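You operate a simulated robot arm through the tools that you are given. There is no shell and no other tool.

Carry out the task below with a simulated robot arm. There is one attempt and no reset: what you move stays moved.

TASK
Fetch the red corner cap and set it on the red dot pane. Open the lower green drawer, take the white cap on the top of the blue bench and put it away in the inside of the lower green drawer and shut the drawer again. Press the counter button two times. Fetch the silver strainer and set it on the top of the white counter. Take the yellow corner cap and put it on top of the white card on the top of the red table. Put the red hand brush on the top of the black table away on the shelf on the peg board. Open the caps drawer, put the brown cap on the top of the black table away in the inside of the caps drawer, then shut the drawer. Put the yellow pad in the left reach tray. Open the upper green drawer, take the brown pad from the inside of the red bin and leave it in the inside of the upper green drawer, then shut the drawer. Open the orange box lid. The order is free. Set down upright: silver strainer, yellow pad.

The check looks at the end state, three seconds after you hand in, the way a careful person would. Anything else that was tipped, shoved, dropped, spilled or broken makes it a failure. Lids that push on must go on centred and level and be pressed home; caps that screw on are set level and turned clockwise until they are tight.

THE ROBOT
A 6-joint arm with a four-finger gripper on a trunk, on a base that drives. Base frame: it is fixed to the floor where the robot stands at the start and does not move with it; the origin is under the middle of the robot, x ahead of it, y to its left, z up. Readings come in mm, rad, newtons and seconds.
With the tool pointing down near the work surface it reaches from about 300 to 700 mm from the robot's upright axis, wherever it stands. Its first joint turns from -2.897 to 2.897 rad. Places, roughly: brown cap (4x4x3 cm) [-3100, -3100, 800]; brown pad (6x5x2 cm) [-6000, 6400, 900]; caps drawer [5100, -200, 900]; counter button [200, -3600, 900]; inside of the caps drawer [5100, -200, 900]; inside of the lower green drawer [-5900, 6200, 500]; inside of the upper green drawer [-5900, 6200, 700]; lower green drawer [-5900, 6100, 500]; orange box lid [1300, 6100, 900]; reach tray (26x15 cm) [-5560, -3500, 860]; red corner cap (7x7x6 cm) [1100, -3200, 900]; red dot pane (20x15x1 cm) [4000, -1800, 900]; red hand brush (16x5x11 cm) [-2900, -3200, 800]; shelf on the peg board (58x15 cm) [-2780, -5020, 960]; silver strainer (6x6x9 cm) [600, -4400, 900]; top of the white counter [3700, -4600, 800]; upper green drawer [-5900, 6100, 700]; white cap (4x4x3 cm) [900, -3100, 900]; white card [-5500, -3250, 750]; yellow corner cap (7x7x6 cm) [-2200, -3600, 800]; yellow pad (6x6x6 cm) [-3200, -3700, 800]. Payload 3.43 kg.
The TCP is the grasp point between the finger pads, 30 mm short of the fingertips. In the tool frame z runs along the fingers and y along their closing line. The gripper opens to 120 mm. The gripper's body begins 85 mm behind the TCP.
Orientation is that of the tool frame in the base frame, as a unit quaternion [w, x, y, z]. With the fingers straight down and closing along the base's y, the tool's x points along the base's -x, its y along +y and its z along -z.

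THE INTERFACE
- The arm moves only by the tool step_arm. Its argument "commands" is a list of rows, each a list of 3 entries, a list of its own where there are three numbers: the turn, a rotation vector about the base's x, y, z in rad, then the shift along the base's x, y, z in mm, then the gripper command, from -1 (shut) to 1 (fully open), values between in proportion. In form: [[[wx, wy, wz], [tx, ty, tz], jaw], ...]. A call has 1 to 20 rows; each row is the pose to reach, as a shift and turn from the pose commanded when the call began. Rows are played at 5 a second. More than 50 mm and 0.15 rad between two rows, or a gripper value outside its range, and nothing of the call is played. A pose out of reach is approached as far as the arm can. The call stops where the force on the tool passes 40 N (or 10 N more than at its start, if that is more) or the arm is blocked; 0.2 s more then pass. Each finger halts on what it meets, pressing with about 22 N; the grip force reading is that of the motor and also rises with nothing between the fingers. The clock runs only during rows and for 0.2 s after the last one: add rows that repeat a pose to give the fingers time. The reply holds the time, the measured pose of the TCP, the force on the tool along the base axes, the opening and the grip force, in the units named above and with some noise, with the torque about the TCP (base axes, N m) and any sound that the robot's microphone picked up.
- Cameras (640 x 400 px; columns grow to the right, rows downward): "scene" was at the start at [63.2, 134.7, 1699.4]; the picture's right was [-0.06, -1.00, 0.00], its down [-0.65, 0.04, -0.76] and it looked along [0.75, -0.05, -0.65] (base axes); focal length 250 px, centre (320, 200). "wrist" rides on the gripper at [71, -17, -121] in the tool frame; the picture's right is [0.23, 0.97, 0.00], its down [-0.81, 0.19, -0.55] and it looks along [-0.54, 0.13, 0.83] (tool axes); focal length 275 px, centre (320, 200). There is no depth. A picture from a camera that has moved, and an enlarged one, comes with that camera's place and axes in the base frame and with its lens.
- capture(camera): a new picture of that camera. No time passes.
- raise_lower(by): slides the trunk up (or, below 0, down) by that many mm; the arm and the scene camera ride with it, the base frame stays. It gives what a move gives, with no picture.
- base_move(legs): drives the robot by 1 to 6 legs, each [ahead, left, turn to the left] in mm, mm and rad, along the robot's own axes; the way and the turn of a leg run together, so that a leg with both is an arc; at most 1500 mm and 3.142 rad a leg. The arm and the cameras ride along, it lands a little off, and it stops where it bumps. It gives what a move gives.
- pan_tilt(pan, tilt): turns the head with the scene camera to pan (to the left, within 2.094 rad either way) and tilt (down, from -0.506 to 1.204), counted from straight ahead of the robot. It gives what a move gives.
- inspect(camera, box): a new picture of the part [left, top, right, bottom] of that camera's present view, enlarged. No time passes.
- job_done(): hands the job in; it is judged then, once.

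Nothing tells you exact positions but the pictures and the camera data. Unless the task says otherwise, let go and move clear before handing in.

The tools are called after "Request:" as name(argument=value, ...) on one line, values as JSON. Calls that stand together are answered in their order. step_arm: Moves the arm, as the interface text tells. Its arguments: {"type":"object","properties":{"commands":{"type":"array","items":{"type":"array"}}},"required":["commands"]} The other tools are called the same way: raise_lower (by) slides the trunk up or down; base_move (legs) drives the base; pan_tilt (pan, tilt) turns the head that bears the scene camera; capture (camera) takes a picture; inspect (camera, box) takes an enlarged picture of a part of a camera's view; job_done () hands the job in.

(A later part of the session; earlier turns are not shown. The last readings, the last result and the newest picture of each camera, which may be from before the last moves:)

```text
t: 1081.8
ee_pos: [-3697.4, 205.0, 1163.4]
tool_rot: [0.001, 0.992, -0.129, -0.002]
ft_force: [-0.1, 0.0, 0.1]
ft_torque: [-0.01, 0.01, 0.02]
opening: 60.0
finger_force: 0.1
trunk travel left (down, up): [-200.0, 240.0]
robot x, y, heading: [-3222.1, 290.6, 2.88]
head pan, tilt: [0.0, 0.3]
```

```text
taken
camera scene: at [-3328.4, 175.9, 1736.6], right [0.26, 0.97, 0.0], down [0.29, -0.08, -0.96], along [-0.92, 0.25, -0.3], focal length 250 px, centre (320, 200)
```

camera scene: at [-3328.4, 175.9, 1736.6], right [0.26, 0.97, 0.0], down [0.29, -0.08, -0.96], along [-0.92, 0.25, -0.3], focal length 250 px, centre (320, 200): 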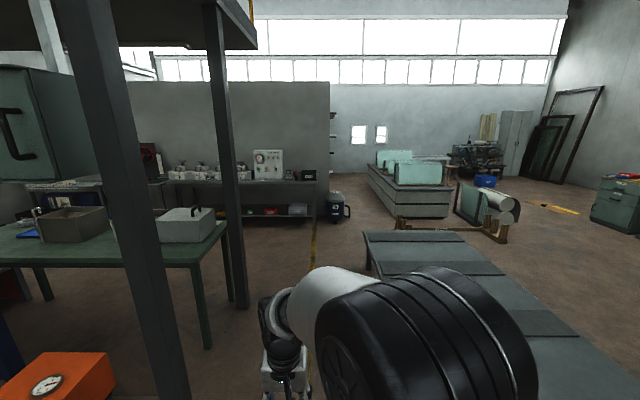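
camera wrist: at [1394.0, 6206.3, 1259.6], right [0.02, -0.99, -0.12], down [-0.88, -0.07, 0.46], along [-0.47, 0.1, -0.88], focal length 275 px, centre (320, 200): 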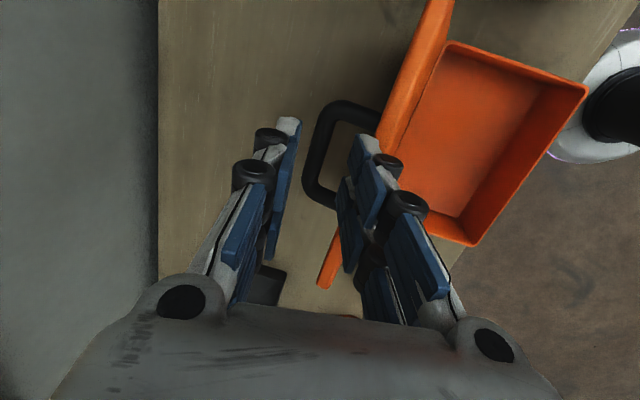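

I can see the green cabinet with a red bin on top in the north-west. I zoom in on it before choosing the approach.

Request:
pan_tilt(pan=-0.8, tilt=0.3)

Request:
inspect(camera="scene", box=[290, 120, 430, 220])

```text
t: 1083.0
ee_pos: [-3697.8, 205.1, 1163.6]
tool_rot: [0.002, 0.991, -0.13, -0.003]
ft_force: [-0.2, 0.6, 0.2]
ft_torque: [-0.01, 0.06, 0.02]
opening: 60.0
finger_force: 0.0
trunk travel left (down, up): [-200.0, 240.0]
robot x, y, heading: [-3221.8, 291.4, 2.878]
head pan, tilt: [-0.799, 0.3]
```

```text
4.00 times, centred on (360, 170) of scene
camera zoom: at [-3283.9, 233.1, 1736.6], right [0.87, 0.49, 0.0], down [0.14, -0.26, -0.96], along [-0.47, 0.83, -0.3], focal length 1000 px, centre (160, 320)
```

zoom: 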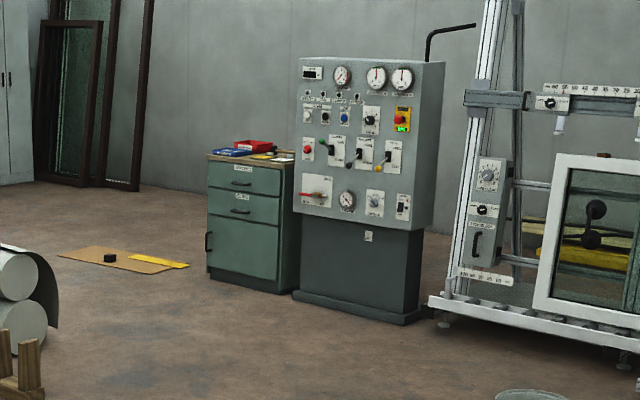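

The cabinet's drawers face south at about room Y≈4235. I strafe north past the slatted bench, go west along its far side, then north.

Request:
base_move(legs=[[0, -1000, 0.0], [0, -950, 0]])

Request:
pan_tilt(pan=-0.5, tilt=0.45)

Request:
capture(camera="scene")

```text
t: 1092.6
ee_pos: [-3177.8, 2077.6, 1162.5]
tool_rot: [0.001, 0.991, -0.137, -0.002]
ft_force: [0.2, -0.1, 0.1]
ft_torque: [0.0, 0.0, -0.01]
opening: 60.2
finger_force: 0.0
trunk travel left (down, up): [-200.0, 240.0]
robot x, y, heading: [-2697.5, 2157.8, 2.867]
head pan, tilt: [-0.799, 0.3]
```

```text
t: 1093.4
ee_pos: [-3177.5, 2075.8, 1162.8]
tool_rot: [0.002, 0.991, -0.137, -0.002]
ft_force: [0.4, -0.7, 0.5]
ft_torque: [-0.01, 0.03, -0.03]
opening: 60.2
finger_force: 0.0
trunk travel left (down, up): [-200.0, 240.0]
robot x, y, heading: [-2699.6, 2157.2, 2.862]
head pan, tilt: [-0.499, 0.45]
```

```text
taken
camera scene: at [-2784.5, 2080.7, 1722.7], right [0.7, 0.71, 0.0], down [0.31, -0.3, -0.9], along [-0.64, 0.63, -0.43], focal length 250 px, centre (320, 200)
```

scene: 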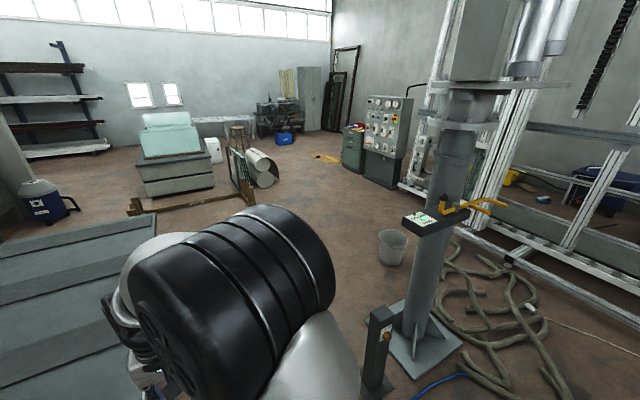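

Request:
base_move(legs=[[1400, 0, 0], [1300, 0, 0], [0, 0, -1.55], [1050, 0, 0], [1000, 0, 0]])

Request:
pan_tilt(pan=0.5, tilt=0.5)

Request:
capture(camera="scene")

```text
t: 1120.1
ee_pos: [-4843.8, 5334.8, 1163.3]
tool_rot: [0.0, -0.608, 0.794, 0.002]
ft_force: [-0.3, -0.5, 0.0]
ft_torque: [-0.04, -0.01, -0.01]
opening: 59.9
finger_force: 0.1
trunk travel left (down, up): [-200.0, 240.0]
robot x, y, heading: [-4755.4, 4857.1, 1.302]
head pan, tilt: [-0.499, 0.45]
```

```text
t: 1121.4
ee_pos: [-4842.9, 5334.1, 1164.3]
tool_rot: [0.0, -0.609, 0.793, 0.003]
ft_force: [0.2, -0.5, -0.2]
ft_torque: [0.01, 0.01, 0.0]
opening: 60.0
finger_force: 0.1
trunk travel left (down, up): [-200.0, 240.0]
robot x, y, heading: [-4760.6, 4859.2, 1.31]
head pan, tilt: [0.499, 0.499]
```

```text
taken
camera scene: at [-4919.3, 4962.1, 1718.2], right [0.97, 0.23, 0.0], down [0.11, -0.47, -0.88], along [-0.21, 0.85, -0.48], focal length 250 px, centre (320, 200)
```

scene: 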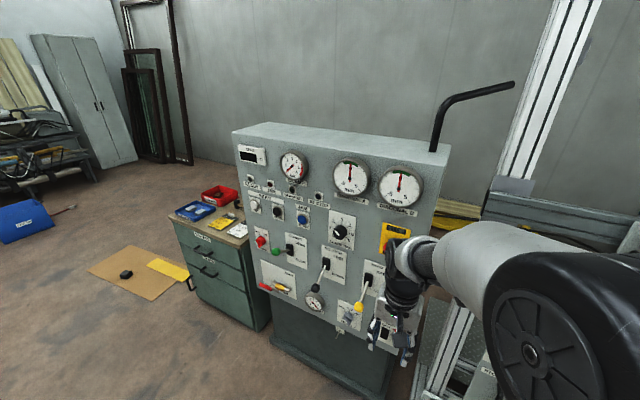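

Request:
base_move(legs=[[0, 700, 0], [0, 700, 0]])

Request:
pan_tilt(pan=0.2, tilt=0.6)

Request:
capture(camera="scene")

Request:
capture(camera="wrist")

```text
t: 1128.7
ee_pos: [-6210.1, 5700.4, 1163.1]
tool_rot: [0.001, -0.609, 0.793, 0.002]
ft_force: [0.1, -0.3, -1.1]
ft_torque: [-0.02, -0.04, -0.02]
opening: 60.1
finger_force: 0.1
trunk travel left (down, up): [-200.0, 240.0]
robot x, y, heading: [-6119.4, 5225.5, 1.306]
head pan, tilt: [0.499, 0.499]
```

```text
t: 1129.5
ee_pos: [-6210.1, 5701.3, 1162.5]
tool_rot: [0.0, -0.609, 0.793, 0.003]
ft_force: [0.4, 0.4, 0.9]
ft_torque: [0.0, 0.01, -0.01]
opening: 59.8
finger_force: 0.1
trunk travel left (down, up): [-200.0, 240.0]
robot x, y, heading: [-6121.1, 5220.4, 1.308]
head pan, tilt: [0.201, 0.6]
```

```text
taken
camera scene: at [-6259.9, 5328.2, 1709.1], right [1.0, -0.06, 0.0], down [-0.03, -0.56, -0.83], along [0.05, 0.82, -0.56], focal length 250 px, centre (320, 200)
```

scene: 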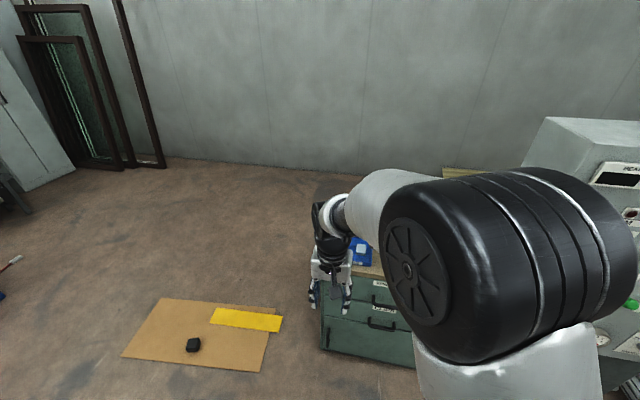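

```text
taken
camera wrist: at [-6211.1, 5625.5, 1283.8], right [-1.0, 0.03, 0.0], down [0.03, 0.83, 0.56], along [0.01, 0.56, -0.83], focal length 275 px, centre (320, 200)
```

wrist: 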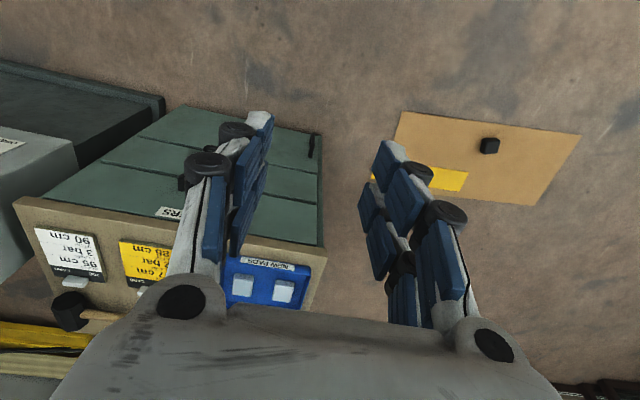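

The cabinet is in front; I swing the arm to the right side so the head camera can see the drawers.

Request:
step_arm(commands=[[[0, 0, 0], [43, -3.4, 0], 0], [[0, 0, 0], [85, -7, 0], 0], [[0, 0, 0], [128, -10, 0], 0], [[0, 0, 0], [170, -14, 0], 0], [[0, 0, 0], [213, -17, 0], 0], [[0, 0, 0], [250, -39, 0], 0], [[0, 0, 0], [287, -61, 0], 0], [[0, 0, 0], [325, -84, 0], 0], [[0, 0, 0], [362, -106, 0], 0], [[0, 0, 0], [399, -128, 0], 0], [[0, 0, 0], [436, -150, 0], 0], [[0, 0, 0], [460, -192, 0], 0], [[0, 0, 0], [484, -234, 0], 0], [[0, 0, 0], [507, -275, 0], 0], [[0, 0, 0], [531, -317, 0], 0], [[0, 0, 0], [555, -359, 0], 0]])

Request:
pan_tilt(pan=-0.2, tilt=0.75)

Request:
capture(camera="scene")

```text
t: 1132.9
ee_pos: [-5653.9, 5341.2, 1163.0]
tool_rot: [0.0, -0.609, 0.794, 0.004]
ft_force: [-0.7, 0.4, 0.6]
ft_torque: [0.03, 0.03, 0.01]
opening: 60.2
finger_force: 0.2
trunk travel left (down, up): [-200.0, 240.0]
robot x, y, heading: [-6124.1, 5225.2, 1.311]
head pan, tilt: [0.201, 0.6]
```

```text
t: 1133.8
ee_pos: [-5654.0, 5343.6, 1164.6]
tool_rot: [0.0, -0.609, 0.793, 0.003]
ft_force: [0.0, -0.3, -0.5]
ft_torque: [-0.02, -0.01, -0.02]
opening: 60.0
finger_force: 0.1
trunk travel left (down, up): [-200.0, 240.0]
robot x, y, heading: [-6122.2, 5220.4, 1.311]
head pan, tilt: [-0.201, 0.75]
```

```text
taken
camera scene: at [-6228.3, 5314.1, 1696.3], right [0.89, -0.45, 0.0], down [-0.3, -0.61, -0.73], along [0.33, 0.65, -0.68], focal length 250 px, centre (320, 200)
```

scene: 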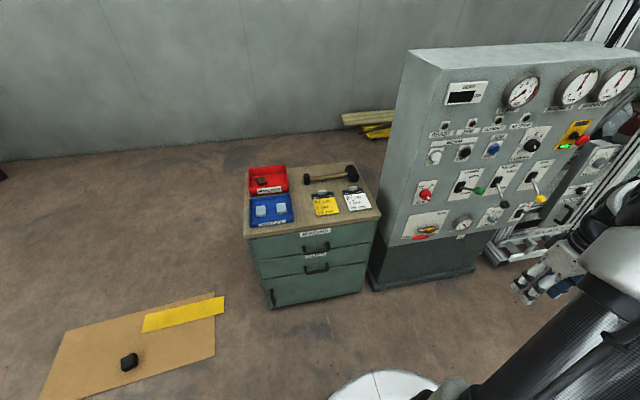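

Request:
inspect(camera="scene", box=[230, 150, 390, 320])

```text
2.35 times, centred on (310, 235) of scene
camera zoom: at [-6228.3, 5314.1, 1696.3], right [0.89, -0.45, 0.0], down [-0.3, -0.61, -0.73], along [0.33, 0.65, -0.68], focal length 588 px, centre (344, 118)
```

zoom: 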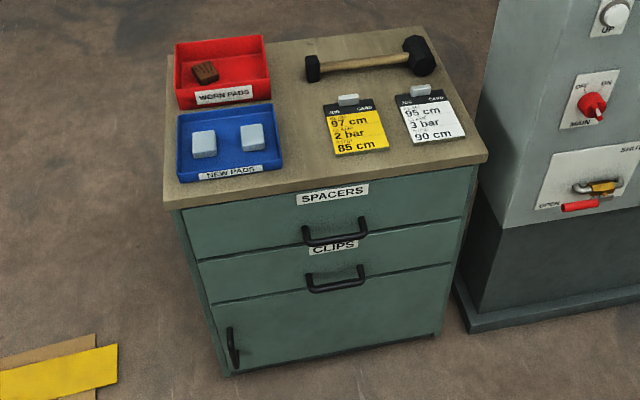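

Now I see it all: red "WORN PADS" bin with the brown pad on top, upper drawer "SPACERS" (bar at z≈690) and lower drawer "CLIPS" (bar at z≈530). I position the base, lower the trunk and turn the gripper for pulling the upper handle.

Request:
base_move(legs=[[40, -110, 0]])

Request:
step_arm(commands=[[[0, 0, 0.143], [-38, 21, 0], 0], [[0, 0, 0.286], [-77, 43, 0], 0], [[0, 0, 0.429], [-115, 64, 0], 0], [[0, 0, 0.572], [-154, 86, 0], 0], [[0, 0, 0.715], [-192, 108, 0], 0], [[0, 0, 0.858], [-231, 129, 0], 0], [[0, 0, 1.001], [-269, 151, 0], 0], [[0, 0, 1.144], [-308, 172, 0], 0], [[0, 0, 1.287], [-346, 194, 0], 0], [[0, 0, 1.43], [-385, 215, 0], 0], [[0, 0, 1.574], [-423, 237, 0], 0], [[0, 0, 1.574], [-423, 237, 0], 0]])

Request:
raise_lower(by=-190)

```text
t: 1135.0
ee_pos: [-5536.5, 5352.0, 1164.6]
tool_rot: [0.0, -0.608, 0.794, 0.004]
ft_force: [0.4, 0.6, -0.1]
ft_torque: [0.02, 0.05, 0.01]
opening: 60.0
finger_force: 0.0
trunk travel left (down, up): [-200.0, 240.0]
robot x, y, heading: [-6003.7, 5232.9, 1.305]
head pan, tilt: [-0.201, 0.75]
```

```text
t: 1137.6
ee_pos: [-5961.7, 5587.3, 1160.2]
tool_rot: [0.001, 0.992, -0.13, -0.003]
ft_force: [-0.5, -0.4, -0.5]
ft_torque: [0.03, 0.0, -0.03]
opening: 59.9
finger_force: 0.0
trunk travel left (down, up): [-200.0, 240.0]
robot x, y, heading: [-6005.3, 5233.2, 1.309]
head pan, tilt: [-0.201, 0.75]
```

```text
t: 1139.7
ee_pos: [-5962.2, 5587.8, 970.3]
tool_rot: [0.002, 0.991, -0.13, -0.002]
ft_force: [-0.9, 0.3, -0.1]
ft_torque: [-0.01, -0.01, 0.05]
opening: 60.1
finger_force: 0.1
trunk travel left (down, up): [-10.0, 430.0]
robot x, y, heading: [-6007.2, 5231.2, 1.306]
head pan, tilt: [-0.201, 0.75]
```

Request:
step_arm(commands=[[[0.097, -0.026, 0], [2, 22, -20], 0], [[0.193, -0.051, 0], [3.5, 45, -40], 0], [[0.29, -0.077, 0], [5, 67, -60], 0], [[0.386, -0.103, 0], [7, 89, -79], 0], [[0.483, -0.128, 0], [8.5, 111, -99], 0], [[0.58, -0.154, 0], [10, 134, -118], 0], [[0.676, -0.18, 0], [12, 156, -138], 0], [[0.773, -0.205, 0], [13.5, 178, -158], 0], [[0.869, -0.231, 0], [15.5, 200, -178], 0], [[0.966, -0.257, 0], [17, 223, -197], 0], [[1.062, -0.282, 0], [19, 245, -217], 0], [[1.159, -0.308, 0], [20.5, 267, -237], 0], [[1.159, -0.308, 0], [20.5, 267, -237], 0]])

Request:
capture(camera="wrist")

Request:
capture(camera="scene")

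```text
t: 1142.5
ee_pos: [-5946.8, 5855.2, 732.6]
tool_rot: [-0.558, 0.819, -0.109, 0.074]
ft_force: [-0.9, 0.1, -0.5]
ft_torque: [-0.02, -0.01, -0.04]
opening: 60.3
finger_force: 0.1
out of reach, approached as far as the arm can: row 4, 5, 8, 9, 10, 11, 12, 13
trunk travel left (down, up): [-10.0, 430.0]
robot x, y, heading: [-6008.9, 5229.8, 1.302]
head pan, tilt: [-0.201, 0.75]
```

```text
taken
camera wrist: at [-5904.2, 5732.0, 792.3], right [0.13, -0.4, -0.91], down [-0.94, -0.35, 0.02], along [-0.33, 0.84, -0.42], focal length 275 px, centre (320, 200)
```

wrist: 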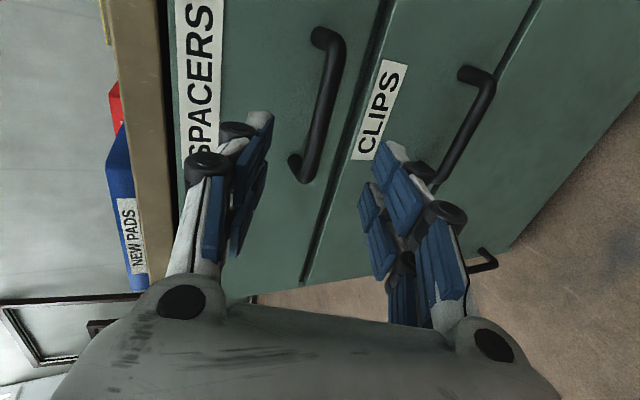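

```text
taken
camera scene: at [-6110.7, 5324.3, 1506.3], right [0.89, -0.45, 0.0], down [-0.31, -0.61, -0.73], along [0.33, 0.65, -0.68], focal length 250 px, centre (320, 200)
```

scene: 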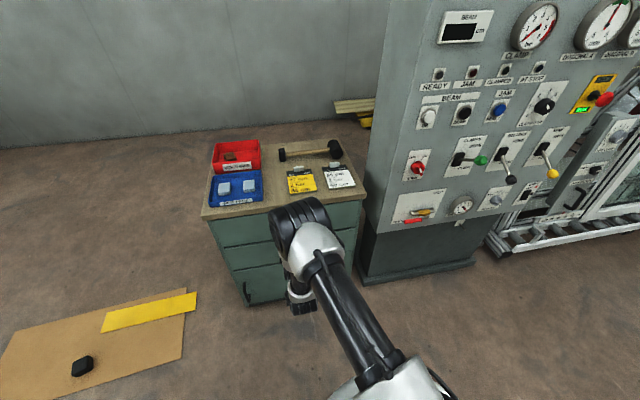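

The wrist camera shows the SPACERS bar almost straight ahead, about 120 mm away. I move the base a little closer and advance.

Request:
base_move(legs=[[50, 0, 0]])

Request:
step_arm(commands=[[[0, 0, 0], [8, 8, -5], -0.15], [[0, 0, 0], [12, 20, -12], -0.15], [[0, 0, 0], [12, 20, -20], -0.15], [[0, 0, 0], [12, 20, -20], -0.15]])

Request:
capture(camera="wrist")

```text
t: 1143.4
ee_pos: [-5933.4, 5903.7, 732.2]
tool_rot: [-0.558, 0.819, -0.11, 0.074]
ft_force: [0.5, -0.2, 0.2]
ft_torque: [0.0, 0.01, 0.0]
opening: 60.0
finger_force: 0.0
trunk travel left (down, up): [-10.0, 430.0]
robot x, y, heading: [-5990.3, 5280.0, 1.306]
head pan, tilt: [-0.201, 0.75]
```

```text
t: 1144.4
ee_pos: [-5924.0, 5925.0, 713.1]
tool_rot: [-0.557, 0.819, -0.113, 0.08]
ft_force: [-0.6, 0.2, -0.1]
ft_torque: [0.01, -0.02, 0.02]
opening: 51.0
finger_force: 0.1
out of reach, approached as far as the arm can: row 2, 3, 4
trunk travel left (down, up): [-10.0, 430.0]
robot x, y, heading: [-5996.9, 5281.5, 1.306]
head pan, tilt: [-0.201, 0.75]
```

```text
taken
camera wrist: at [-5883.4, 5801.3, 773.2], right [0.13, -0.41, -0.9], down [-0.94, -0.34, 0.02], along [-0.32, 0.85, -0.43], focal length 275 px, centre (320, 200)
```

wrist: 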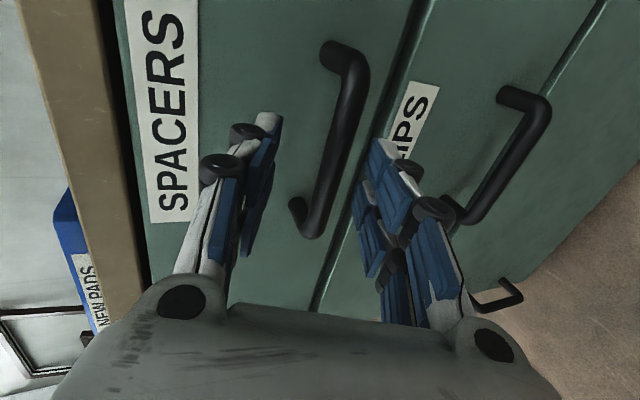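

The wrist is near a joint limit; I shift the base to the right so the arm reaches from a better angle, then re-align.

Request:
base_move(legs=[[-10, -90, 0]])

Request:
step_arm(commands=[[[0, 0, 0], [-40, 10, -4], -0.15], [[0, 0, 0], [-82, 32, -10], -0.15], [[0, 0, 0], [-82, 32, -10], -0.15]])

Request:
capture(camera="wrist")

```text
t: 1145.5
ee_pos: [-5839.3, 5890.2, 712.1]
tool_rot: [-0.558, 0.819, -0.111, 0.08]
ft_force: [-0.4, -0.6, 0.3]
ft_torque: [0.01, -0.02, -0.02]
opening: 51.2
finger_force: 0.2
trunk travel left (down, up): [-10.0, 430.0]
robot x, y, heading: [-5908.7, 5249.3, 1.306]
head pan, tilt: [-0.201, 0.75]
```

```text
t: 1146.3
ee_pos: [-5922.7, 5923.8, 702.6]
tool_rot: [-0.557, 0.819, -0.112, 0.08]
ft_force: [-0.4, 0.2, -0.5]
ft_torque: [0.0, 0.0, -0.05]
opening: 51.1
finger_force: 0.0
trunk travel left (down, up): [-10.0, 430.0]
robot x, y, heading: [-5904.2, 5247.6, 1.304]
head pan, tilt: [-0.201, 0.75]
```

```text
taken
camera wrist: at [-5882.7, 5801.2, 763.3], right [0.13, -0.41, -0.9], down [-0.94, -0.34, 0.02], along [-0.32, 0.85, -0.43], focal length 275 px, centre (320, 200)
```

wrist: 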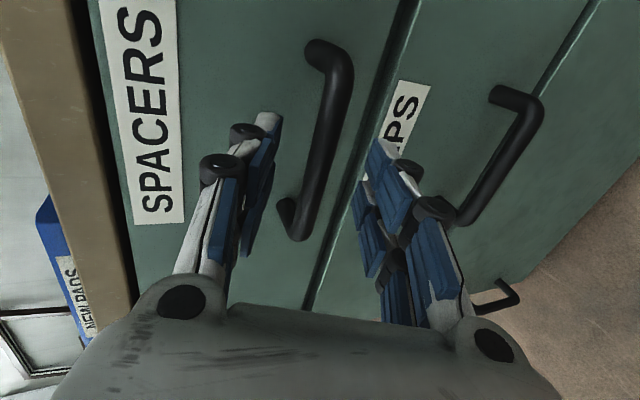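

Request:
step_arm(commands=[[[0, 0, 0], [3, 12, -5], -0.15], [[0, 0, 0], [6, 24, -10], -0.15], [[0, 0, 0], [9.2, 35, -14.5], -0.15], [[0, 0, 0], [9.2, 35, -14.5], -0.15]])

Request:
capture(camera="wrist")

```text
t: 1147.3
ee_pos: [-5912.9, 5959.4, 688.3]
tool_rot: [-0.557, 0.819, -0.113, 0.079]
ft_force: [-0.4, -1.9, 1.3]
ft_torque: [0.07, 0.01, 0.01]
opening: 51.2
finger_force: 0.1
trunk travel left (down, up): [-10.0, 430.0]
robot x, y, heading: [-5909.2, 5251.3, 1.305]
head pan, tilt: [-0.201, 0.75]
```

```text
taken
camera wrist: at [-5872.9, 5836.1, 749.2], right [0.13, -0.41, -0.9], down [-0.94, -0.34, 0.02], along [-0.32, 0.85, -0.43], focal length 275 px, centre (320, 200)
```

wrist: 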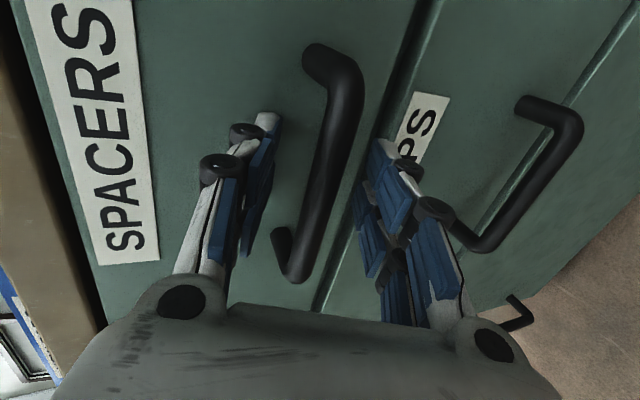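

The bar is between the fingers. I close and then pull.

Request:
step_arm(commands=[[[0, 0, 0], [1, 3, -1], -0.5], [[0, 0, 0], [1, 3, -1], -1], [[0, 0, 0], [1, 3, -1], -1], [[0, 0, 0], [1, 3, -1], -1], [[0, 0, 0], [1, 3, -1], -1]])

Request:
step_arm(commands=[[[0, 0, 0], [-3.9, -14.5, 0], -1], [[0, 0, 0], [-7.7, -29, 0], -1], [[0, 0, 0], [-11.6, -43.5, 0], -1], [[0, 0, 0], [-15.4, -58, 0], -1], [[0, 0, 0], [-20.6, -77, 0], -1], [[0, 0, 0], [-25.7, -96.6, 0], -1], [[0, 0, 0], [-30.8, -116, 0], -1], [[0, 0, 0], [-30.8, -116, 0], -1]])

Request:
capture(camera="wrist")

Request:
capture(camera="scene")

```text
t: 1148.5
ee_pos: [-5911.6, 5962.0, 687.1]
tool_rot: [-0.556, 0.819, -0.113, 0.08]
ft_force: [0.5, -1.4, -4.3]
ft_torque: [0.08, 0.27, 0.05]
opening: 14.4
finger_force: 44.4
trunk travel left (down, up): [-10.0, 430.0]
robot x, y, heading: [-5910.8, 5246.4, 1.306]
head pan, tilt: [-0.201, 0.75]
```

```text
t: 1150.3
ee_pos: [-5943.1, 5844.8, 686.7]
tool_rot: [-0.558, 0.818, -0.112, 0.078]
ft_force: [-1.2, -0.9, -2.5]
ft_torque: [0.06, 0.09, -0.54]
opening: 14.4
finger_force: 44.0
trunk travel left (down, up): [-10.0, 430.0]
robot x, y, heading: [-5911.7, 5249.6, 1.304]
head pan, tilt: [-0.201, 0.75]
```

```text
taken
camera wrist: at [-5902.5, 5722.4, 747.0], right [0.13, -0.41, -0.9], down [-0.94, -0.34, 0.02], along [-0.32, 0.85, -0.43], focal length 275 px, centre (320, 200)
```

wrist: 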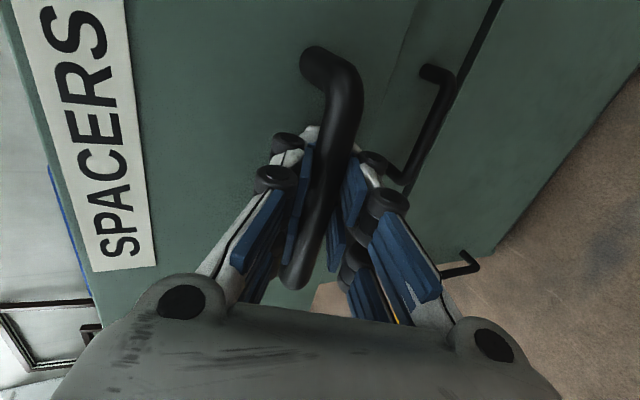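

```text
taken
camera scene: at [-6013.8, 5340.3, 1506.2], right [0.89, -0.45, 0.0], down [-0.31, -0.61, -0.73], along [0.33, 0.65, -0.68], focal length 250 px, centre (320, 200)
```

scene: 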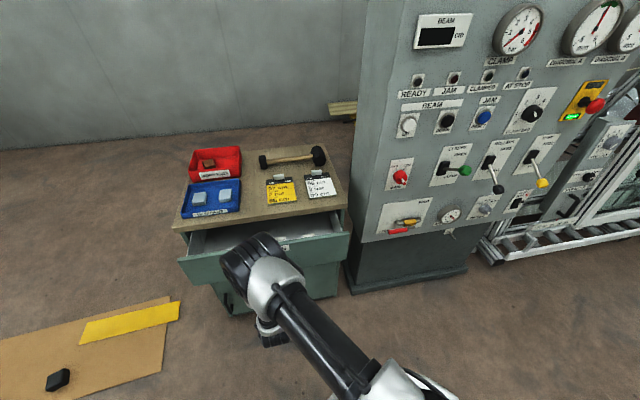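

The drawer slides out. I pull a bit more, then release and back off.

Request:
step_arm(commands=[[[0, 0, 0], [-5, -19, 0], -1], [[0, 0, 0], [-10, -38, 0], -1], [[0, 0, 0], [-15, -57, 0], -1], [[0, 0, 0], [-15, -57, 0], -1], [[0, 0, 0], [-15, -57, 0], -0.5], [[0, 0, 0], [-15, -57, 0], 0], [[0, 0, 0], [-15, -57, 0], 0.1], [[0, 0, 0], [-15, -57, 0], 0.1]])

Request:
base_move(legs=[[-60, 0, 0], [-260, 0, 0]])

Request:
capture(camera="wrist")

Request:
capture(camera="scene")

```text
t: 1152.2
ee_pos: [-5958.2, 5787.1, 688.1]
tool_rot: [-0.558, 0.819, -0.112, 0.08]
ft_force: [0.2, -0.5, 0.4]
ft_torque: [0.04, -0.02, 0.02]
opening: 65.6
finger_force: 0.0
trunk travel left (down, up): [-10.0, 430.0]
robot x, y, heading: [-5911.0, 5250.4, 1.306]
head pan, tilt: [-0.201, 0.75]
```

```text
t: 1154.6
ee_pos: [-6042.5, 5479.4, 687.5]
tool_rot: [-0.558, 0.819, -0.113, 0.079]
ft_force: [-0.1, 1.0, 0.7]
ft_torque: [0.02, 0.01, 0.01]
opening: 65.8
finger_force: 0.0
trunk travel left (down, up): [-10.0, 430.0]
robot x, y, heading: [-5994.1, 4944.3, 1.308]
head pan, tilt: [-0.201, 0.75]
```

```text
taken
camera wrist: at [-6001.7, 5357.1, 748.4], right [0.13, -0.41, -0.9], down [-0.94, -0.34, 0.02], along [-0.32, 0.85, -0.43], focal length 275 px, centre (320, 200)
```

wrist: 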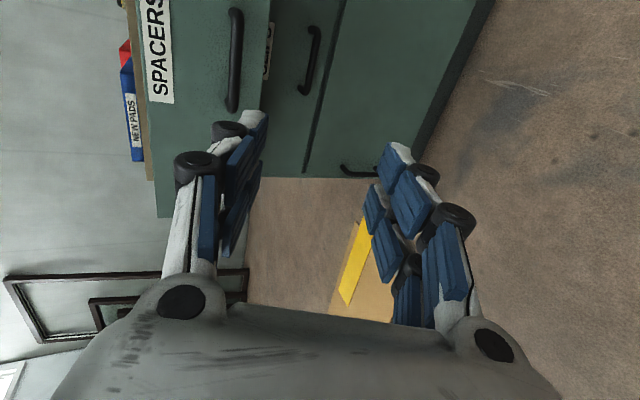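

```text
taken
camera scene: at [-6097.1, 5032.6, 1506.3], right [0.89, -0.45, 0.0], down [-0.31, -0.61, -0.73], along [0.33, 0.65, -0.68], focal length 250 px, centre (320, 200)
```

scene: 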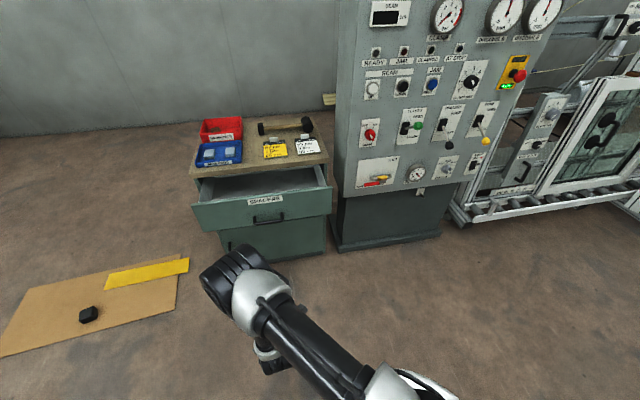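

The upper drawer is open about 175 mm. I straighten the gripper, raise the trunk and approach for the brown pad in the red bin.

Request:
step_arm(commands=[[[-0.128, 0.034, 0], [-3, -10, 20], 0], [[-0.257, 0.068, 0], [-5, -20, 45], 0], [[-0.385, 0.103, 0], [-5, -20, 75], 0], [[-0.514, 0.137, 0], [-5, -20, 105], 0], [[-0.642, 0.171, 0], [-5, -20, 135], 0], [[-0.771, 0.205, 0], [-5, -20, 165], 0], [[-0.899, 0.24, 0], [-5, -20, 195], 0], [[-1.028, 0.274, 0], [-5, -20, 225], 0], [[-1.156, 0.308, 0], [-5, -20, 250], 0], [[-1.156, 0.308, 0], [-5, -20, 270], 0], [[-1.156, 0.308, 0], [-5, -20, 270], 0]])

Request:
raise_lower(by=190)

Request:
capture(camera="scene")

```text
t: 1157.0
ee_pos: [-6045.9, 5460.5, 958.4]
tool_rot: [0.0, 0.991, -0.13, 0.007]
ft_force: [-1.3, 0.1, 0.5]
ft_torque: [0.02, -0.02, 0.0]
opening: 59.9
finger_force: 0.0
out of reach, approached as far as the arm can: row 6, 7
trunk travel left (down, up): [-10.0, 430.0]
robot x, y, heading: [-5990.1, 4943.1, 1.306]
head pan, tilt: [-0.201, 0.75]
```

```text
t: 1159.1
ee_pos: [-6046.2, 5459.7, 1147.0]
tool_rot: [0.002, 0.991, -0.131, 0.008]
ft_force: [-0.3, 0.6, 0.7]
ft_torque: [0.0, 0.0, 0.02]
opening: 60.1
finger_force: 0.0
trunk travel left (down, up): [-200.0, 240.0]
robot x, y, heading: [-5993.9, 4943.8, 1.303]
head pan, tilt: [-0.201, 0.75]
```

```text
taken
camera scene: at [-6097.1, 5032.9, 1696.1], right [0.89, -0.45, 0.0], down [-0.31, -0.61, -0.73], along [0.33, 0.65, -0.68], focal length 250 px, centre (320, 200)
```

scene: 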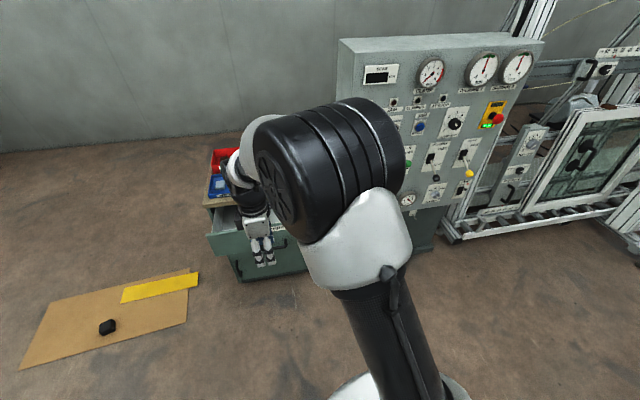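

Normal posture again. The brown pad is at about (−6039,6367,881). I approach on the left side, clear of the open drawer and the cardboard.

Request:
base_move(legs=[[0, 590, 0.005], [400, 0, 0]])

Request:
pan_tilt(pan=-0.3, tilt=0.9)

Request:
capture(camera="scene")

Request:
capture(camera="wrist")

```text
t: 1164.5
ee_pos: [-6528.6, 5997.9, 1146.9]
tool_rot: [0.002, 0.992, -0.123, 0.008]
ft_force: [-0.9, 0.2, 0.0]
ft_torque: [-0.01, 0.01, 0.0]
opening: 59.9
finger_force: 0.1
trunk travel left (down, up): [-200.0, 240.0]
robot x, y, heading: [-6465.7, 5480.2, 1.315]
head pan, tilt: [-0.201, 0.75]
```

```text
t: 1165.2
ee_pos: [-6528.9, 5996.7, 1148.1]
tool_rot: [0.001, 0.992, -0.123, 0.007]
ft_force: [-0.8, -0.5, 0.1]
ft_torque: [0.01, -0.02, -0.02]
opening: 60.0
finger_force: 0.0
trunk travel left (down, up): [-200.0, 240.0]
robot x, y, heading: [-6464.0, 5481.5, 1.321]
head pan, tilt: [-0.3, 0.901]
```

```text
taken
camera scene: at [-6569.9, 5559.1, 1684.4], right [0.85, -0.52, 0.0], down [-0.41, -0.67, -0.62], along [0.33, 0.53, -0.78], focal length 250 px, centre (320, 200)
```

scene: 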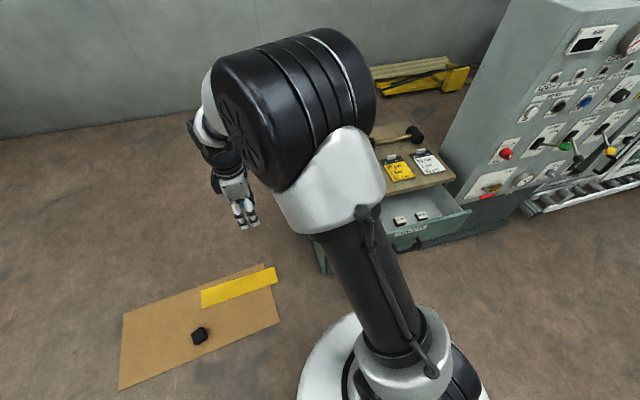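

```text
taken
camera wrist: at [-6456.4, 5994.9, 1269.6], right [-0.02, -1.0, 0.0], down [-0.84, 0.01, 0.54], along [-0.54, 0.01, -0.84], focal length 275 px, centre (320, 200)
```

wrist: 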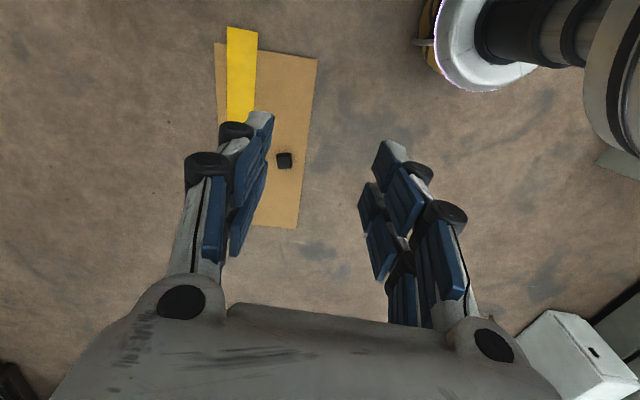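

Request:
base_move(legs=[[310, 0, 0]])

Request:
step_arm(commands=[[[0, 0, 0], [45, 0, 20], 0.2], [[0, 0, 0], [90, 0, 40], 0.4], [[0, 0, 0], [135, 5, 40], 0.4], [[0, 0, 0], [180, 10, 40], 0.4], [[0, 0, 0], [225, 15, 40], 0.4], [[0, 0, 0], [265, 20, 40], 0.4], [[0, 0, 0], [305, 30, 40], 0.4], [[0, 0, 0], [345, 45, 30], 0.4], [[0, 0, 0], [375, 60, 10], 0.4], [[0, 0, 0], [375, 60, 0], 0.4]])

Request:
capture(camera="wrist")

Request:
capture(camera="scene")

```text
t: 1167.3
ee_pos: [-6452.4, 6298.1, 1148.4]
tool_rot: [0.0, 0.992, -0.123, 0.008]
ft_force: [0.8, 0.3, 0.2]
ft_torque: [-0.03, -0.02, 0.05]
opening: 60.0
finger_force: 0.1
trunk travel left (down, up): [-200.0, 240.0]
robot x, y, heading: [-6387.4, 5779.6, 1.324]
head pan, tilt: [-0.3, 0.901]
```

```text
t: 1169.5
ee_pos: [-6078.0, 6355.7, 1147.8]
tool_rot: [0.001, 0.992, -0.124, 0.007]
ft_force: [-0.3, 0.4, -0.5]
ft_torque: [-0.01, 0.03, 0.01]
opening: 84.3
finger_force: 0.1
trunk travel left (down, up): [-200.0, 240.0]
robot x, y, heading: [-6389.0, 5780.8, 1.319]
head pan, tilt: [-0.3, 0.901]
```

```text
taken
camera wrist: at [-6004.9, 6354.2, 1270.1], right [-0.02, -1.0, 0.0], down [-0.84, 0.01, 0.54], along [-0.54, 0.01, -0.84], focal length 275 px, centre (320, 200)
```

wrist: 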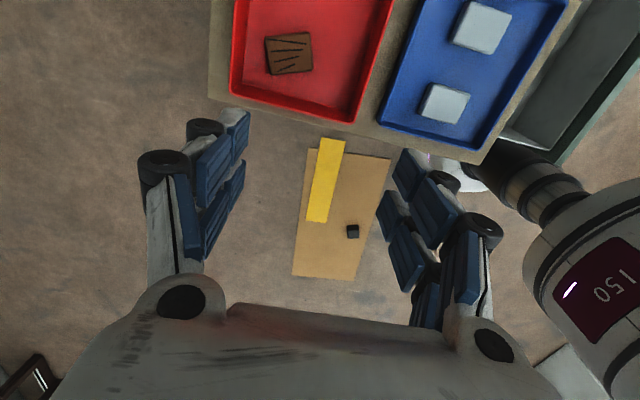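

```text
taken
camera scene: at [-6493.3, 5858.7, 1684.4], right [0.85, -0.52, 0.0], down [-0.41, -0.67, -0.62], along [0.33, 0.53, -0.78], focal length 250 px, centre (320, 200)
```

scene: 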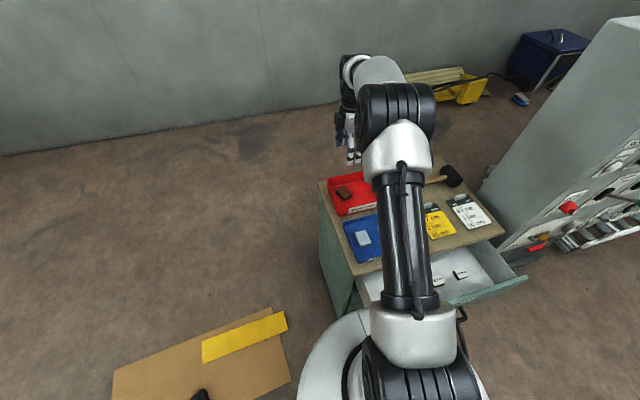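

The pad is visible in the red bin at about (−6036,6394). I turn the gripper to line up with the pad's edges and move above it.

Request:
step_arm(commands=[[[0, 0, -0.142], [5, 5, 0], 0.4], [[0, 0, -0.285], [10, 10, 0], 0.4], [[0, 0, -0.427], [15, 15, -10], 0.4], [[0, 0, -0.57], [20, 20, -20], 0.4], [[0, 0, -0.712], [25, 25, -35], 0.4], [[0, 0, -0.855], [30, 30, -50], 0.4], [[0, 0, -0.997], [36, 35, -65], 0.4], [[0, 0, -1.14], [42, 39, -80], 0.4], [[0, 0, -1.14], [42, 39, -110], 0.4], [[0, 0, -1.14], [42, 39, -130], 0.4], [[0, 0, -1.14], [42, 39, -130], 0.4]])

Request:
capture(camera="wrist")

```text
t: 1171.9
ee_pos: [-6036.4, 6394.1, 1016.9]
tool_rot: [0.005, 0.769, -0.639, 0.006]
ft_force: [0.4, 0.2, 0.2]
ft_torque: [0.0, 0.02, -0.01]
opening: 84.0
finger_force: 0.1
out of reach, approached as far as the arm can: row 8, 9
trunk travel left (down, up): [-200.0, 240.0]
robot x, y, heading: [-6394.5, 5780.4, 1.323]
head pan, tilt: [-0.3, 0.901]
```

```text
taken
camera wrist: at [-6006.4, 6327.3, 1140.1], right [-0.92, -0.4, 0.0], down [-0.34, 0.77, 0.54], along [-0.22, 0.49, -0.84], focal length 275 px, centre (320, 200)
```

wrist: 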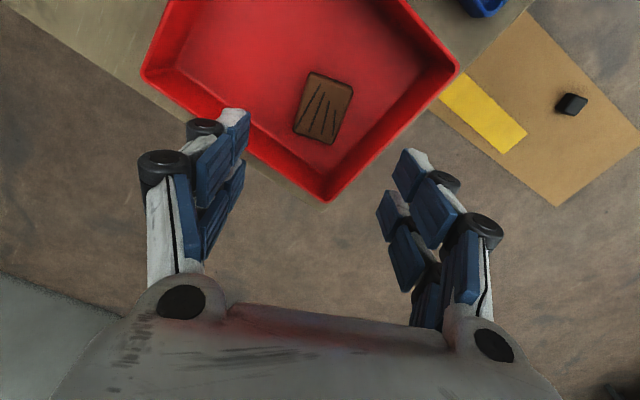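

Well aligned. The pad is a bit far, so I move the base 45 mm forward, compensate with the arm, and descend into the bin.

Request:
base_move(legs=[[45, 0, 0]])

Request:
step_arm(commands=[[[0, 0, 0], [-5, -22, 0], 0.4], [[0, 0, 0], [-11, -44, -10], 0.4], [[0, 0, 0], [-11, -44, -30], 0.4], [[0, 0, 0], [-11, -44, -50], 0.4], [[0, 0, 0], [-11, -44, -50], 0.4]])

Request:
capture(camera="wrist")

```text
t: 1172.8
ee_pos: [-6024.7, 6438.4, 1018.2]
tool_rot: [0.005, 0.769, -0.639, 0.006]
ft_force: [0.0, 0.3, 0.8]
ft_torque: [-0.02, 0.0, -0.03]
opening: 83.9
finger_force: 0.0
trunk travel left (down, up): [-200.0, 240.0]
robot x, y, heading: [-6379.8, 5823.6, 1.32]
head pan, tilt: [-0.3, 0.901]
```

```text
t: 1174.0
ee_pos: [-6037.0, 6394.6, 967.5]
tool_rot: [0.005, 0.769, -0.639, 0.006]
ft_force: [-0.3, 0.3, 0.1]
ft_torque: [-0.03, 0.01, 0.0]
opening: 84.2
finger_force: 0.0
trunk travel left (down, up): [-200.0, 240.0]
robot x, y, heading: [-6377.9, 5827.7, 1.321]
head pan, tilt: [-0.3, 0.901]
```

```text
taken
camera wrist: at [-6006.5, 6328.3, 1090.0], right [-0.92, -0.4, 0.0], down [-0.34, 0.77, 0.54], along [-0.22, 0.49, -0.84], focal length 275 px, centre (320, 200)
```

wrist: 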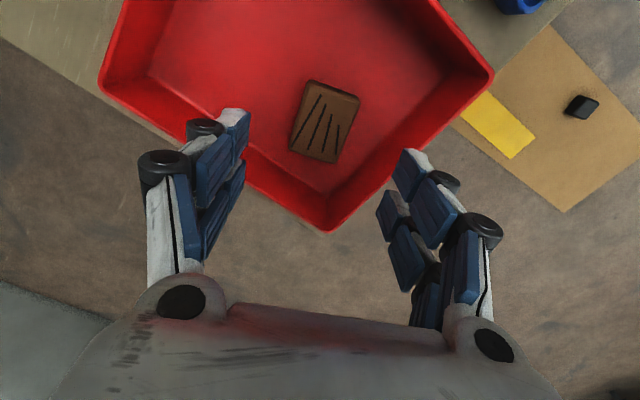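

Request:
inspect(camera="wrist", box=[200, 30, 460, 230])

```text
2.00 times, centred on (330, 130) of wrist
camera zoom: at [-6006.5, 6328.3, 1090.0], right [-0.92, -0.4, 0.0], down [-0.34, 0.77, 0.54], along [-0.22, 0.49, -0.84], focal length 551 px, centre (300, 340)
```

zoom: 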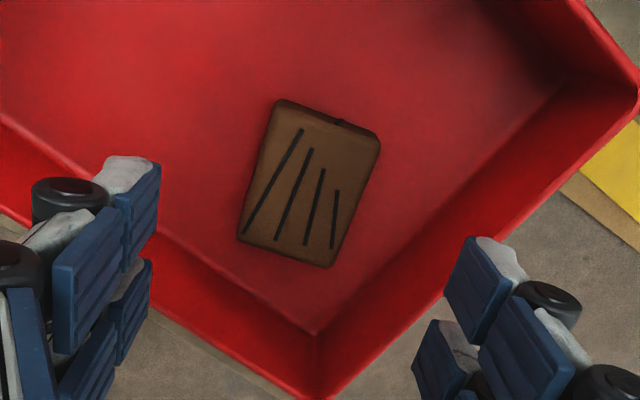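

Request:
step_arm(commands=[[[0, 0, 0], [1, -4, -15], 0.15], [[0, 0, 0], [1, -4, -30], 0.1], [[0, 0, 0], [1, -4, -37], 0.1], [[0, 0, 0], [1, -4, -37], 0.1]])

Request:
inspect(camera="wrist", box=[200, 30, 460, 230])

```text
t: 1175.0
ee_pos: [-6035.9, 6390.0, 930.5]
tool_rot: [0.006, 0.769, -0.64, 0.006]
ft_force: [-0.2, 0.4, 0.4]
ft_torque: [0.04, -0.03, 0.01]
opening: 65.9
finger_force: 0.0
trunk travel left (down, up): [-200.0, 240.0]
robot x, y, heading: [-6381.8, 5823.3, 1.313]
head pan, tilt: [-0.3, 0.901]
```

```text
2.00 times, centred on (330, 130) of wrist
camera zoom: at [-6005.7, 6324.3, 1052.8], right [-0.92, -0.4, 0.0], down [-0.34, 0.77, 0.54], along [-0.22, 0.49, -0.84], focal length 551 px, centre (300, 340)
```

zoom: 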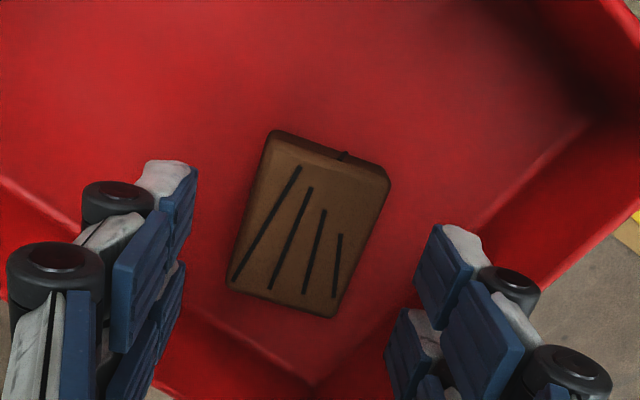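

The pad sits at z≈864, aligned with the gripper. I descend the rest and close.

Request:
step_arm(commands=[[[0, 0, 0], [0, 0, -15], 0.1], [[0, 0, 0], [0, 0, -28], 0.1], [[0, 0, 0], [0, 0, -36], 0.1], [[0, 0, 0], [0, 0, -40], 0.1], [[0, 0, 0], [0, 0, -40], 0.1]])

Request:
inspect(camera="wrist", box=[200, 30, 460, 230])

```text
t: 1176.2
ee_pos: [-6035.2, 6389.1, 891.5]
tool_rot: [0.006, 0.769, -0.639, 0.006]
ft_force: [-0.6, -0.6, -0.1]
ft_torque: [0.0, 0.0, -0.01]
opening: 65.9
finger_force: 0.0
trunk travel left (down, up): [-200.0, 240.0]
robot x, y, heading: [-6377.5, 5824.9, 1.321]
head pan, tilt: [-0.3, 0.901]
```

```text
2.00 times, centred on (330, 130) of wrist
camera zoom: at [-6005.0, 6323.3, 1013.0], right [-0.92, -0.4, 0.0], down [-0.34, 0.77, 0.54], along [-0.22, 0.49, -0.84], focal length 551 px, centre (300, 340)
```

zoom: 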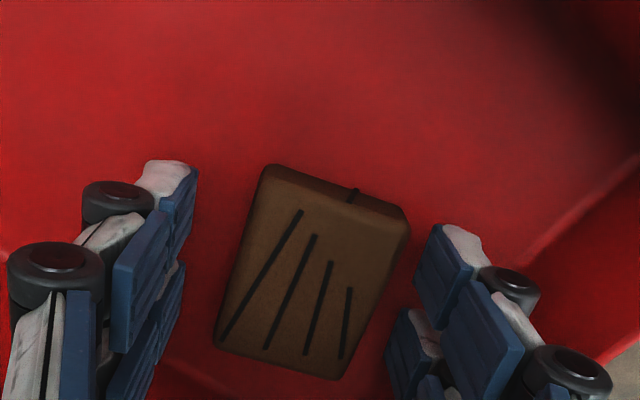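

Request:
step_arm(commands=[[[0, 0, 0], [0, 0, -3], 0.1], [[0, 0, 0], [0, 0, -3], -0.3], [[0, 0, 0], [0, 0, -3], -1], [[0, 0, 0], [0, 0, -3], -1], [[0, 0, 0], [0, 0, -3], -1], [[0, 0, 0], [0, 0, -3], -1]])

Request:
step_arm(commands=[[[0, 0, 0], [0, 0, 15], -1], [[0, 0, 0], [0, 0, 45], -1], [[0, 0, 0], [0, 0, 90], -1], [[0, 0, 0], [0, 0, 135], -1], [[0, 0, 0], [0, 0, 180], -1], [[0, 0, 0], [0, 0, 220], -1], [[0, 0, 0], [0, 0, 250], -1]])

Request:
capture(camera="wrist")

```text
t: 1177.6
ee_pos: [-6035.4, 6391.6, 888.9]
tool_rot: [0.004, 0.769, -0.64, 0.005]
ft_force: [-1.3, 0.9, 4.9]
ft_torque: [0.06, 0.11, 0.03]
opening: 45.6
finger_force: 21.9
trunk travel left (down, up): [-200.0, 240.0]
robot x, y, heading: [-6378.0, 5823.2, 1.317]
head pan, tilt: [-0.3, 0.901]
```

```text
t: 1179.2
ee_pos: [-6036.4, 6388.0, 1138.4]
tool_rot: [0.005, 0.769, -0.639, 0.006]
ft_force: [0.6, -0.4, -1.1]
ft_torque: [-0.01, -0.01, -0.05]
opening: 45.6
finger_force: 21.8
trunk travel left (down, up): [-200.0, 240.0]
robot x, y, heading: [-6380.9, 5825.3, 1.318]
head pan, tilt: [-0.3, 0.901]
```

```text
taken
camera wrist: at [-6005.6, 6322.9, 1261.5], right [-0.92, -0.4, 0.0], down [-0.34, 0.77, 0.54], along [-0.22, 0.49, -0.84], focal length 275 px, centre (320, 200)
```

wrist: 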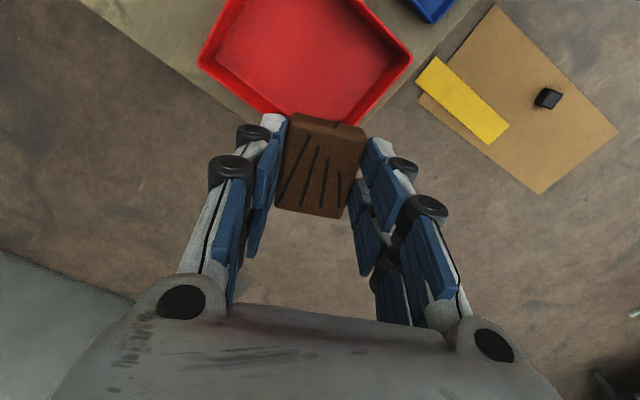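

The brown pad is gripped. I back the base off, move the pad over the open drawer, and lower the trunk.

Request:
base_move(legs=[[-340, 0, 0]])

Request:
step_arm(commands=[[[0, 0, 0], [25, -38, 0], -1], [[0, 0, 0], [48, -78, 0], -1], [[0, 0, 0], [71, -117, 0], -1], [[0, 0, 0], [71, -117, 0], -1]])

Request:
capture(camera="wrist")

Request:
capture(camera="scene")

```text
t: 1181.5
ee_pos: [-6120.5, 6057.3, 1139.2]
tool_rot: [0.003, 0.768, -0.641, 0.005]
ft_force: [-0.1, -0.6, -1.0]
ft_torque: [0.01, 0.01, 0.01]
opening: 45.4
finger_force: 21.9
trunk travel left (down, up): [-200.0, 240.0]
robot x, y, heading: [-6465.1, 5491.1, 1.314]
head pan, tilt: [-0.3, 0.901]
```

```text
t: 1182.5
ee_pos: [-6047.9, 5943.3, 1140.2]
tool_rot: [0.005, 0.768, -0.64, 0.006]
ft_force: [-0.2, 0.1, -0.5]
ft_torque: [-0.07, -0.02, 0.02]
opening: 45.7
finger_force: 21.6
trunk travel left (down, up): [-200.0, 240.0]
robot x, y, heading: [-6467.8, 5493.9, 1.314]
head pan, tilt: [-0.3, 0.901]
```

```text
taken
camera wrist: at [-6017.5, 5878.4, 1261.4], right [-0.92, -0.4, 0.0], down [-0.34, 0.77, 0.54], along [-0.22, 0.49, -0.84], focal length 275 px, centre (320, 200)
```

wrist: 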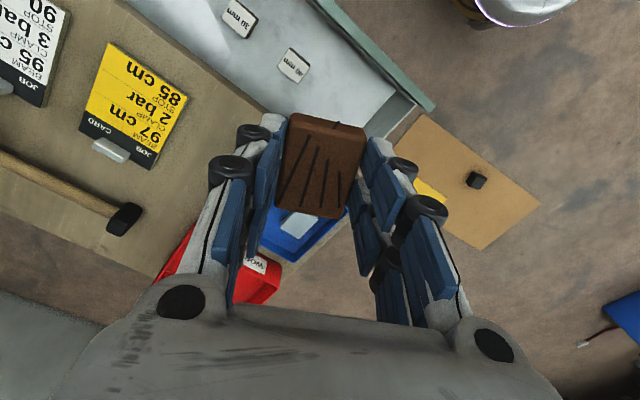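

```text
taken
camera scene: at [-6567.3, 5573.2, 1684.2], right [0.85, -0.52, 0.0], down [-0.41, -0.67, -0.62], along [0.33, 0.53, -0.78], focal length 250 px, centre (320, 200)
```

scene: 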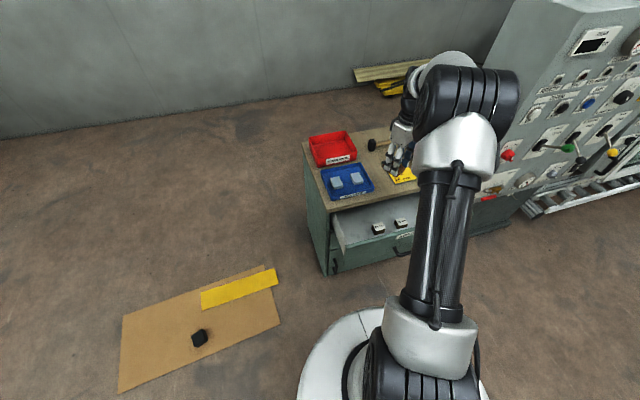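

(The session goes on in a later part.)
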